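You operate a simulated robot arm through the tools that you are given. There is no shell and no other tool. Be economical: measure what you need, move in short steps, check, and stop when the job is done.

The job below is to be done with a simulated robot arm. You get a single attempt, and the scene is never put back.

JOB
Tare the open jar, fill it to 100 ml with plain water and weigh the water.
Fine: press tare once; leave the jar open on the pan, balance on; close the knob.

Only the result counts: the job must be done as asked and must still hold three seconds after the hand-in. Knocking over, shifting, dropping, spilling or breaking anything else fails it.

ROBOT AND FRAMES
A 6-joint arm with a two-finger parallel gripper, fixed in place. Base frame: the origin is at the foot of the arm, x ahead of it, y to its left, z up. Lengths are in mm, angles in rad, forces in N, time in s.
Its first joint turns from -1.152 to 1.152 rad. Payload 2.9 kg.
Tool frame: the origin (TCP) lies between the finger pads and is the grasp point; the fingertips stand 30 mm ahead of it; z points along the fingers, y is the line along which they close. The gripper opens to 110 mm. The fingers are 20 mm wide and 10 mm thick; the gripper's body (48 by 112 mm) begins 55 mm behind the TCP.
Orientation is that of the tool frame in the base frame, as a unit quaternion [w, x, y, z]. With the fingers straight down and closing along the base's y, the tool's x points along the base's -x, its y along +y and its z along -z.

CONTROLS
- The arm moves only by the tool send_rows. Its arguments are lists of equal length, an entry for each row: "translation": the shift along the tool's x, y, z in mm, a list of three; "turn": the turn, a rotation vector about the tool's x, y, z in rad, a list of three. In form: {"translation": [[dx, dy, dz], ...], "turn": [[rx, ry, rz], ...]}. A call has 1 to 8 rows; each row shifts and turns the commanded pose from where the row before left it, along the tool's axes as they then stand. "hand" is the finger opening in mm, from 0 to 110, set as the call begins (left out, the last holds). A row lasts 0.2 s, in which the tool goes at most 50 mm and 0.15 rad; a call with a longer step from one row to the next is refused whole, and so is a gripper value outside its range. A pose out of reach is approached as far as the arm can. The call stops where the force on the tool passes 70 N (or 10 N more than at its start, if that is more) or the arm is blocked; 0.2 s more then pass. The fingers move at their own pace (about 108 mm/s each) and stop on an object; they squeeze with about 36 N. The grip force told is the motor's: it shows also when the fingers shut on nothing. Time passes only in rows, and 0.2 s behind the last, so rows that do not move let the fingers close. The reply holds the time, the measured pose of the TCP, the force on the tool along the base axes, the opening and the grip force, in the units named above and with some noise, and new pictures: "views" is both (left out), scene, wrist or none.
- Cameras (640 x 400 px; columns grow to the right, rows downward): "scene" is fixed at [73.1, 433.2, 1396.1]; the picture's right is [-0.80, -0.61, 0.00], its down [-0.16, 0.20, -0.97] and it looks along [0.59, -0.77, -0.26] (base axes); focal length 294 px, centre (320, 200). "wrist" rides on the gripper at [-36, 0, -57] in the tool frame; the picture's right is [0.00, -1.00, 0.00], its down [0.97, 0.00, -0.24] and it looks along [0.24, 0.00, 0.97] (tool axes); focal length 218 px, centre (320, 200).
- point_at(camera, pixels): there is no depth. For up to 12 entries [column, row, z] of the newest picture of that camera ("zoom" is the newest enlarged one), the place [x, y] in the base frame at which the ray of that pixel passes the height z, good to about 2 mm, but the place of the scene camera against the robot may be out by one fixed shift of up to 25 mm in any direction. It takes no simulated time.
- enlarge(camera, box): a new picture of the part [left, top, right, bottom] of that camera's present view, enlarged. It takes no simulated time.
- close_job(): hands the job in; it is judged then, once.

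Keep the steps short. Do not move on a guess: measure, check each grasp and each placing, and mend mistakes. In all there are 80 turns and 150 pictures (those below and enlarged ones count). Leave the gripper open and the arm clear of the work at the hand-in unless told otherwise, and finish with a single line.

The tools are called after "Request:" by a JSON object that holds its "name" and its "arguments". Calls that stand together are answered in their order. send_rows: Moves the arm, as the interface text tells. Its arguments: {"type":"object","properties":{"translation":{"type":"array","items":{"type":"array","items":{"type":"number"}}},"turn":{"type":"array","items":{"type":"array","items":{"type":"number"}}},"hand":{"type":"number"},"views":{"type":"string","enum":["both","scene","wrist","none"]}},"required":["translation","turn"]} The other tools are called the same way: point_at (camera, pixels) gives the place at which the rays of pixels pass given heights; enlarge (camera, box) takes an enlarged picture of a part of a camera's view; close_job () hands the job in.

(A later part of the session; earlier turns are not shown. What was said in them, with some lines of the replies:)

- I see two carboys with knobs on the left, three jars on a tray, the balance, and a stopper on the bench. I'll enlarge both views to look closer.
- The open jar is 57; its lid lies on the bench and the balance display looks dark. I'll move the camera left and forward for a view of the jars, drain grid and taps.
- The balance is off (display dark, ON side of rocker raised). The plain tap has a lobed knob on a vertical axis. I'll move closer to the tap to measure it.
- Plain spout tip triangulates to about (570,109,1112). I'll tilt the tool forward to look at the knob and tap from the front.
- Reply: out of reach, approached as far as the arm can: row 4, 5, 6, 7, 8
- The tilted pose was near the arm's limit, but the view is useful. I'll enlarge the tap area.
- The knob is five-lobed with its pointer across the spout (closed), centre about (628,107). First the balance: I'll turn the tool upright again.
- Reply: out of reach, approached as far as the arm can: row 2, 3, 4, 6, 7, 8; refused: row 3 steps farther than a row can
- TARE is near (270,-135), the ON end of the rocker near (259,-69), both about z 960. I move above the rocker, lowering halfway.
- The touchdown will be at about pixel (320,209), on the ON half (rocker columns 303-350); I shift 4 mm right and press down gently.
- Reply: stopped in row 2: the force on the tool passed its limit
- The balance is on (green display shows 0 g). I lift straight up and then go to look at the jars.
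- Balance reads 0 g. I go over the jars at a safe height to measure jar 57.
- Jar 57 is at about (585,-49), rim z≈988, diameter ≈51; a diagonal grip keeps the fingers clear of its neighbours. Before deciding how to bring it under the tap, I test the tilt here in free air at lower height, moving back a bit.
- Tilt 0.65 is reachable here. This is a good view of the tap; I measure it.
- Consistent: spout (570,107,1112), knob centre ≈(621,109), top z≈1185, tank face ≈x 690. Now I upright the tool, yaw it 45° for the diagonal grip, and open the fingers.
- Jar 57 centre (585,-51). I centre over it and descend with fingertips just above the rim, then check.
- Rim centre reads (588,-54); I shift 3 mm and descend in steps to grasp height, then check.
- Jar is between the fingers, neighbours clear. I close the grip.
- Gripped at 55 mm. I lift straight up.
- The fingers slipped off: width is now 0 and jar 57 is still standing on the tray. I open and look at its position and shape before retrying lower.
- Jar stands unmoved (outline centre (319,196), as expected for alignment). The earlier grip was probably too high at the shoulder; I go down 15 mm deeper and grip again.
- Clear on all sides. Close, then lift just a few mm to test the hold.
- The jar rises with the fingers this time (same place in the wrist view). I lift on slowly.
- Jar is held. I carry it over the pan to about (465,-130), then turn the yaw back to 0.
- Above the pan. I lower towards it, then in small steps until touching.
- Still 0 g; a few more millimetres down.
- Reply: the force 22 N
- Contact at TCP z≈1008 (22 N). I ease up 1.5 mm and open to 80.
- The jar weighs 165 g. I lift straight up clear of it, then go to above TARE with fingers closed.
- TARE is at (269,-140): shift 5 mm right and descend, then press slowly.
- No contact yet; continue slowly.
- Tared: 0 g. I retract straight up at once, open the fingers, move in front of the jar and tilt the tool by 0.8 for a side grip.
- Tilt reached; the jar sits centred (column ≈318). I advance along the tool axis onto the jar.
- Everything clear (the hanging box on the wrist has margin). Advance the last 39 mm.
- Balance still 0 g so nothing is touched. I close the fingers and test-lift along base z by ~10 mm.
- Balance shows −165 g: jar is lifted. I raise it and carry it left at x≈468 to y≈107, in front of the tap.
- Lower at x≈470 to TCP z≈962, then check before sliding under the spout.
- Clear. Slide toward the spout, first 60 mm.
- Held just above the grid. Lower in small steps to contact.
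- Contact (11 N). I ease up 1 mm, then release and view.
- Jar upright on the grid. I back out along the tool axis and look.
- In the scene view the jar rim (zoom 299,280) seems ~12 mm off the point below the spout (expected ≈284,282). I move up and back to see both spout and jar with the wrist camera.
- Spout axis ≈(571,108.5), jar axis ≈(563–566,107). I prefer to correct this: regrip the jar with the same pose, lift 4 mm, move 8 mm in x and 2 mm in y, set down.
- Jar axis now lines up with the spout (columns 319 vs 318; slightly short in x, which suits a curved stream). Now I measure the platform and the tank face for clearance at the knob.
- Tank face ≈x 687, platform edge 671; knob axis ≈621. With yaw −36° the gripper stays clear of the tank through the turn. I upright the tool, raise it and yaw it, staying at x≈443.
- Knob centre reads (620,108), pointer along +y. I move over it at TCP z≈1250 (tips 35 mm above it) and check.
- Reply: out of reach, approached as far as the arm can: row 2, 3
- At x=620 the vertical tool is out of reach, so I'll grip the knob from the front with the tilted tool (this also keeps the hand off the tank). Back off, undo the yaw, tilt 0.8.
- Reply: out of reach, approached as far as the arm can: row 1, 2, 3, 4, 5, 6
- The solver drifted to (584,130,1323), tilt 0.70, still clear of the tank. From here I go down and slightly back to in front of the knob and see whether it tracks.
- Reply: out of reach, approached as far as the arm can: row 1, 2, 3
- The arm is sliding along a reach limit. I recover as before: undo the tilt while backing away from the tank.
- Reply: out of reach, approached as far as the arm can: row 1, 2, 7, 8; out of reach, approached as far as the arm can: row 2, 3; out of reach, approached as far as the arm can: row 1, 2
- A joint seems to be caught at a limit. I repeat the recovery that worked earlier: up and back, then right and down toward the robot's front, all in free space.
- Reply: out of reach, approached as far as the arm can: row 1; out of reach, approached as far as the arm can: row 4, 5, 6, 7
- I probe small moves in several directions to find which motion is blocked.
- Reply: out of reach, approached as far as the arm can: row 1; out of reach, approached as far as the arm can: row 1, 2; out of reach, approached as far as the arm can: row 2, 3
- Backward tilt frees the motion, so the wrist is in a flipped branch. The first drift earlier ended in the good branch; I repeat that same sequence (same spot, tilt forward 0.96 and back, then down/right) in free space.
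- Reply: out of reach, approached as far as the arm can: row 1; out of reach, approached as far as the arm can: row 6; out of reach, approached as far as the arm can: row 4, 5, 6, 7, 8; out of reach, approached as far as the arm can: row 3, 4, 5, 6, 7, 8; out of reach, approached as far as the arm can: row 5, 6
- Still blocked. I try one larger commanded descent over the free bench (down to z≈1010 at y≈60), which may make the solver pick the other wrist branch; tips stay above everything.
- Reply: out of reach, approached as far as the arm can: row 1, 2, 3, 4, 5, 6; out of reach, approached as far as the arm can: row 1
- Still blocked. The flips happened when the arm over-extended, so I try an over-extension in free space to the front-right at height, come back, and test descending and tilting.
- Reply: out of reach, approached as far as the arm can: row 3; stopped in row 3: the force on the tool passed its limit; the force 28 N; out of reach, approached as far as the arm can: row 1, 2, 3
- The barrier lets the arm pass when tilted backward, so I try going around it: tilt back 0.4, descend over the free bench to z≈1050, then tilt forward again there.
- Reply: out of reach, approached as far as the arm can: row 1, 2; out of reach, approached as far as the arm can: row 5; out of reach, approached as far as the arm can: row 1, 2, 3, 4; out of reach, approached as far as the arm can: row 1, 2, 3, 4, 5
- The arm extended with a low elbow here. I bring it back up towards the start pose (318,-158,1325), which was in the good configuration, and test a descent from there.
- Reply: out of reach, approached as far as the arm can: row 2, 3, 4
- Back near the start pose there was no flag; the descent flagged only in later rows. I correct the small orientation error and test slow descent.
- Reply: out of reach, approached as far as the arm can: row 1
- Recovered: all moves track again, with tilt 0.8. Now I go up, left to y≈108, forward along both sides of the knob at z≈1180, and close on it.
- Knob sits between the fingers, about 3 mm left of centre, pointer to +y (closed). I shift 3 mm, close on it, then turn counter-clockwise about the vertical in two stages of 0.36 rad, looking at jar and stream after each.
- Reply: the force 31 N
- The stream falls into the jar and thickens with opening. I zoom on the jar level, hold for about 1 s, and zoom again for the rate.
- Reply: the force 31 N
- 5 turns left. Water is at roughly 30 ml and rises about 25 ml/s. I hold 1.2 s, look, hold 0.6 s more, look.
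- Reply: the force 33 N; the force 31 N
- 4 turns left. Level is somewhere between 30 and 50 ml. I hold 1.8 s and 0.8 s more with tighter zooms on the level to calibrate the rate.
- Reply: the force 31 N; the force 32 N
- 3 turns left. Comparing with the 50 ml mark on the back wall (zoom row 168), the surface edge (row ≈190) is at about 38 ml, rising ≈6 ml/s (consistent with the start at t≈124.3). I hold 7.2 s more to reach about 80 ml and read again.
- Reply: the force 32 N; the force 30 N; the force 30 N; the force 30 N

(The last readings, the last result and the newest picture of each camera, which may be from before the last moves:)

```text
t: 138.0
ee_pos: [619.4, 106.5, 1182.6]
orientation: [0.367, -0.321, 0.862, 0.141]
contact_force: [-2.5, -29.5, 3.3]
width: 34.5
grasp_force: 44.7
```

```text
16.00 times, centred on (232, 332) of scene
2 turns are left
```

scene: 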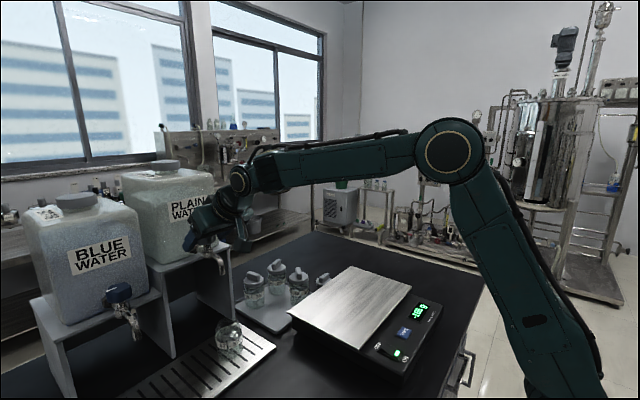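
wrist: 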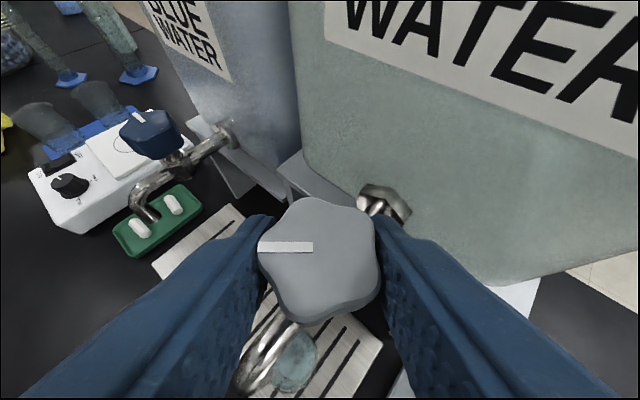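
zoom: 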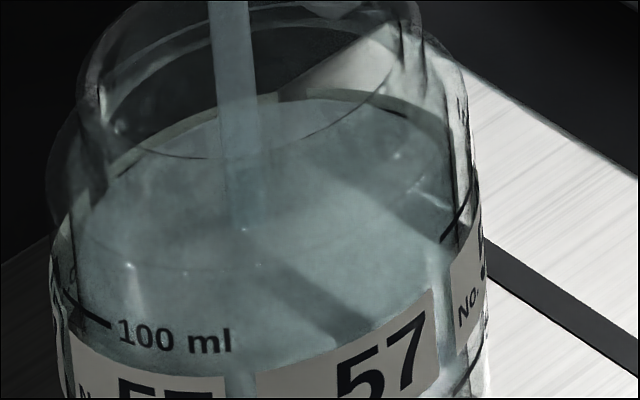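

2 turns left. The level now reads about 92 ml (surface just below the 100 ml mark) at ≈7.5 ml/s; one more row plus the closing ramp gives about 98–100 ml. In this turn I close the knob, release it, back out, fetch the jar gently along the earlier verified coordinates, set it on the pan, release and retreat.

Request:
{"name": "send_rows", "arguments": {"translation": [[0, 0, 0], [0, 0, 0], [0, 0, 0], [0, 0, 0], [0, 0, 0], [0, 0, 0], [0, 0, 0]], "turn": [[0, 0, 0], [0.0881, 0, 0.0851], [0.0881, 0, 0.0851], [0.0881, 0, 0.0851], [0.0881, 0, 0.0851], [0.0881, 0, 0.0851], [0.0881, 0, 0.0851]], "views": "none"}}

Request:
{"name": "send_rows", "arguments": {"translation": [[0, 0, 0], [0, 0, 0], [0, 0, 0], [0, 0, 0]], "turn": [[0, 0, 0], [0, 0, 0], [-0.0108, 0, -0.0104], [0, 0, 0]], "views": "wrist", "hand": 70}}

Request:
{"name": "send_rows", "arguments": {"translation": [[26.1, 0, -27], [26.1, 0, -27], [26.1, 0, -27], [26, 0, -26.9], [0, 0, 0]], "turn": [[0, 0, 0], [0, 0, 0], [0, 0, 0], [0, 0, 0], [0, 0, 0]], "views": "none"}}

Request:
{"name": "send_rows", "arguments": {"translation": [[30.5, -0.2, 32.7], [30.5, -0.2, 32.7], [30.4, -0.2, 32.8], [0, 0, 0]], "turn": [[0, 0, 0], [0, 0, 0], [0, 0, 0], [0, 0, 0]], "views": "none", "hand": 80}}

Request:
{"name": "send_rows", "arguments": {"translation": [[0, 0, 30], [0, 0, 40], [0, 0, 40], [0, 0, 30], [0, 0, 0]], "turn": [[0, 0, 0], [0, 0, 0], [0, 0, 0], [0, 0, 0], [0, 0, 0]], "views": "none"}}

Request:
{"name": "send_rows", "arguments": {"translation": [[0, 0, 0], [0, 0, 0], [0, 0, 0], [0, 0, 0]], "turn": [[0, 0, 0], [0, 0, 0], [0, 0, 0], [0, 0, 0]], "views": "wrist", "hand": 0}}

Request:
{"name": "send_rows", "arguments": {"translation": [[-4.3, 0, -4.2], [-4.3, 0, -4.2], [13.9, 0, -14.4], [13.9, 0, -14.4], [13.9, 0, -14.4], [13.9, 0, -14.4], [13.9, 0, -14.4], [5.6, 0, -5.8]], "turn": [[0, 0, 0], [0, 0, 0], [0, 0, 0], [0, 0, 0], [0, 0, 0], [0, 0, 0], [0, 0, 0], [0, 0, 0]], "views": "none"}}

Request:
{"name": "send_rows", "arguments": {"translation": [[-13.9, 0, -13.5], [-13.9, 0, -13.5], [-13.9, 0, -13.5], [-13.9, 0, -13.5], [-14.1, 0, -13.4], [0, 0, 0]], "turn": [[0, 0, 0], [0, 0, 0], [0, 0, 0], [0, 0, 0], [0, 0, 0], [0, 0, 0]], "views": "none"}}

Request:
{"name": "send_rows", "arguments": {"translation": [[0, -20, 0], [0, -25, 0], [0, -25, 0], [0, -25, 0], [0, -25, 0], [0, -25, 0], [0, -25, 0], [0, -20, 0]], "turn": [[0, 0, 0], [0, 0, 0], [0, 0, 0], [0, 0, 0], [0, 0, 0], [0, 0, 0], [0, 0, 0], [0, 0, 0]], "views": "none"}}

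Request:
{"name": "send_rows", "arguments": {"translation": [[0, -20, 0], [0, -20, 0], [0, -11, 0], [9, 0, 8.7], [9, 0, 8.7], [9, 0, 8.7], [8.6, 0, 8.3], [0, 0, 0]], "turn": [[0, 0, 0], [0, 0, 0], [0, 0, 0], [0, 0, 0], [0, 0, 0], [0, 0, 0], [0, 0, 0], [0, 0, 0]], "views": "none"}}

Request:
{"name": "send_rows", "arguments": {"translation": [[0.7, 0, 0.7], [0.8, 0, 0.8], [0, 0, 0]], "turn": [[0, 0, 0], [0, 0, 0], [0, 0, 0]], "views": "none"}}

Request:
{"name": "send_rows", "arguments": {"translation": [[0, 0, 0], [0, 0, 0], [0, 0, 0]], "turn": [[0, 0, 0], [0, 0, 0], [0, 0, 0]], "views": "none", "hand": 80}}

Request:
{"name": "send_rows", "arguments": {"translation": [[0, 0, -20], [0, 0, -35], [0, 0, -40], [0, 0, -40], [0, 0, 0]], "turn": [[0, 0, 0], [0, 0, 0], [0, 0, 0], [0, 0, 0], [0, 0, 0]], "views": "both"}}

Request:
{"name": "enlarge", "arguments": {"camera": "scene", "box": [290, 230, 450, 370]}}

Request:
{"name": "enlarge", "arguments": {"camera": "scene", "box": [170, 220, 290, 370]}}

```text
t: 139.6
ee_pos: [616.9, 109.9, 1181.9]
orientation: [0.389, 0.007, 0.921, 0.002]
contact_force: [-14.7, -20.7, -1.8]
width: 34.6
grasp_force: 45.2
```

```text
t: 140.6
ee_pos: [618.4, 112.0, 1182.3]
orientation: [0.39, -0.002, 0.921, 0.007]
contact_force: [0.0, -0.4, -0.2]
width: 70.1
grasp_force: 0.1
```

wrist: 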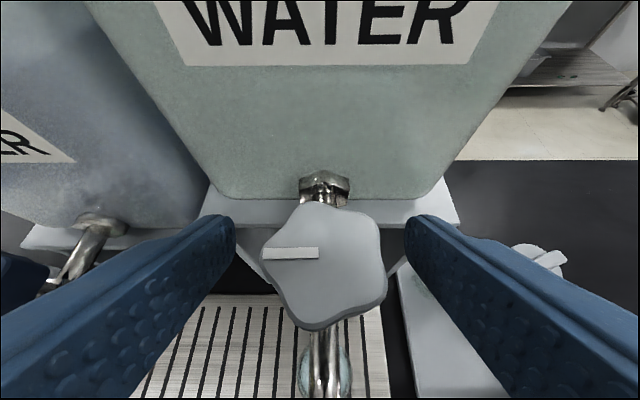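

```text
t: 141.8
ee_pos: [467.2, 110.3, 1184.4]
orientation: [0.39, 0.0, 0.921, 0.005]
contact_force: [-0.3, -0.7, -0.3]
width: 70.1
grasp_force: 0.0
```

```text
t: 142.8
ee_pos: [475.4, 113.7, 1049.8]
orientation: [0.39, -0.001, 0.921, 0.005]
contact_force: [-0.6, 0.4, -0.4]
width: 80.0
grasp_force: 0.1
```

```text
t: 144.0
ee_pos: [575.0, 110.6, 950.6]
orientation: [0.39, -0.001, 0.921, 0.006]
contact_force: [0.4, -0.5, -0.4]
width: 79.9
grasp_force: 0.0
```

```text
t: 145.0
ee_pos: [575.9, 110.7, 948.6]
orientation: [0.389, -0.001, 0.921, 0.006]
contact_force: [0.9, 0.6, -0.2]
width: 55.1
grasp_force: 35.8
```

wrist: 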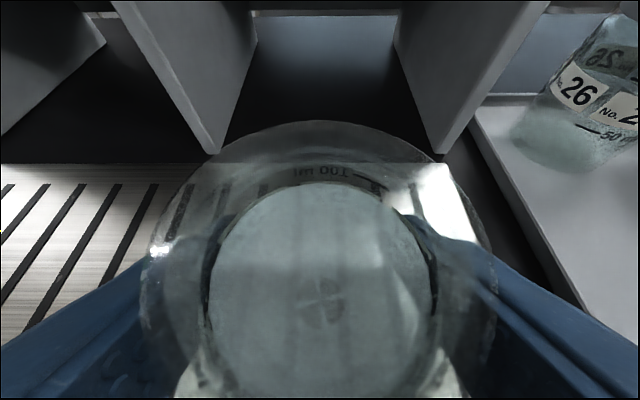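

```text
t: 146.8
ee_pos: [466.7, 113.3, 964.9]
orientation: [0.391, 0.0, 0.92, 0.004]
contact_force: [0.2, -1.1, -2.2]
width: 55.0
grasp_force: 36.0
```

```text
t: 148.2
ee_pos: [468.1, 109.7, 1060.0]
orientation: [0.39, -0.001, 0.921, 0.006]
contact_force: [-0.7, 0.1, -2.4]
width: 54.9
grasp_force: 35.5
```

```text
t: 150.0
ee_pos: [468.9, -76.8, 1058.5]
orientation: [0.39, -0.001, 0.921, 0.005]
contact_force: [0.0, 0.1, -2.9]
width: 54.8
grasp_force: 35.7
```

```text
t: 151.8
ee_pos: [469.9, -128.5, 1007.0]
orientation: [0.391, -0.001, 0.92, 0.005]
contact_force: [-2.0, 0.6, 6.4]
width: 54.9
grasp_force: 36.2
```

```text
t: 152.6
ee_pos: [469.9, -128.1, 1006.7]
orientation: [0.392, -0.001, 0.92, 0.005]
contact_force: [5.3, 2.0, 12.9]
width: 55.0
grasp_force: 35.7
```

```text
t: 153.4
ee_pos: [468.3, -127.8, 1005.5]
orientation: [0.391, -0.002, 0.921, 0.006]
contact_force: [-0.3, 0.3, -0.1]
width: 79.9
grasp_force: 0.1
```

```text
t: 154.6
ee_pos: [371.1, -127.1, 1100.5]
orientation: [0.39, -0.001, 0.921, 0.006]
contact_force: [0.3, 0.3, 0.2]
width: 80.2
grasp_force: 0.1
```

scene: 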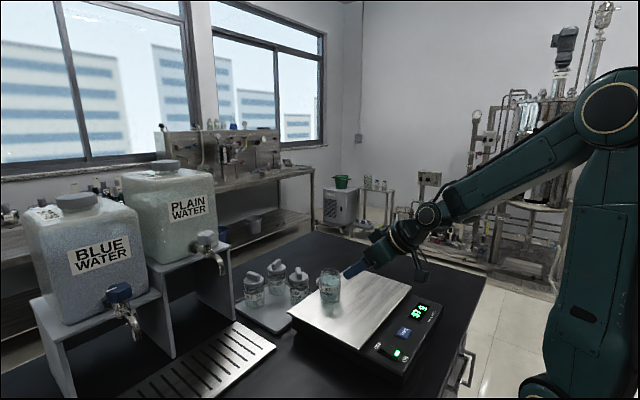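
wrist: 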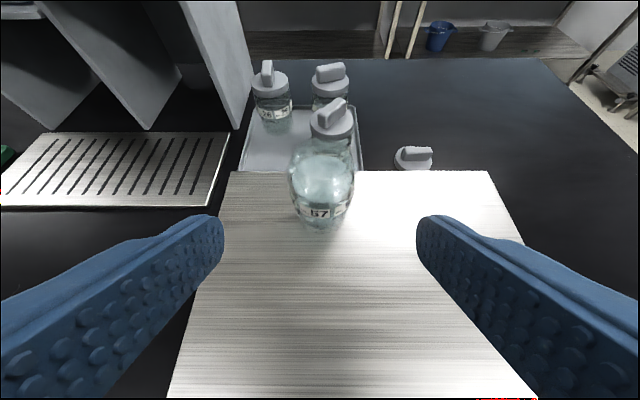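

```text
2.86 times, centred on (370, 300) of scene
```

zoom: 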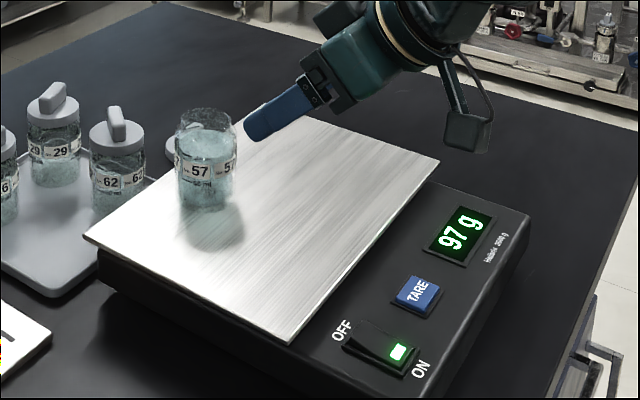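

```text
2.67 times, centred on (230, 295) of scene
1 turns are left
```

zoom: 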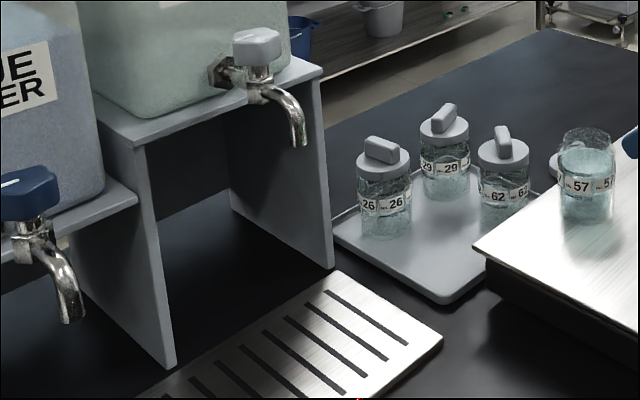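

The balance reads 97 g with open jar 57 on the pan. The knob is closed and no longer dripping, the gripper is open and the arm is clear. I hand the job in.

Request:
{"name": "close_job", "arguments": {}}

```text
The job is handed in.
```

Jar 57 was tared once, filled with plain water to just under the 100 ml mark and weighed at 97 g; it stands open on the pan, the balance is on and the knob is closed.
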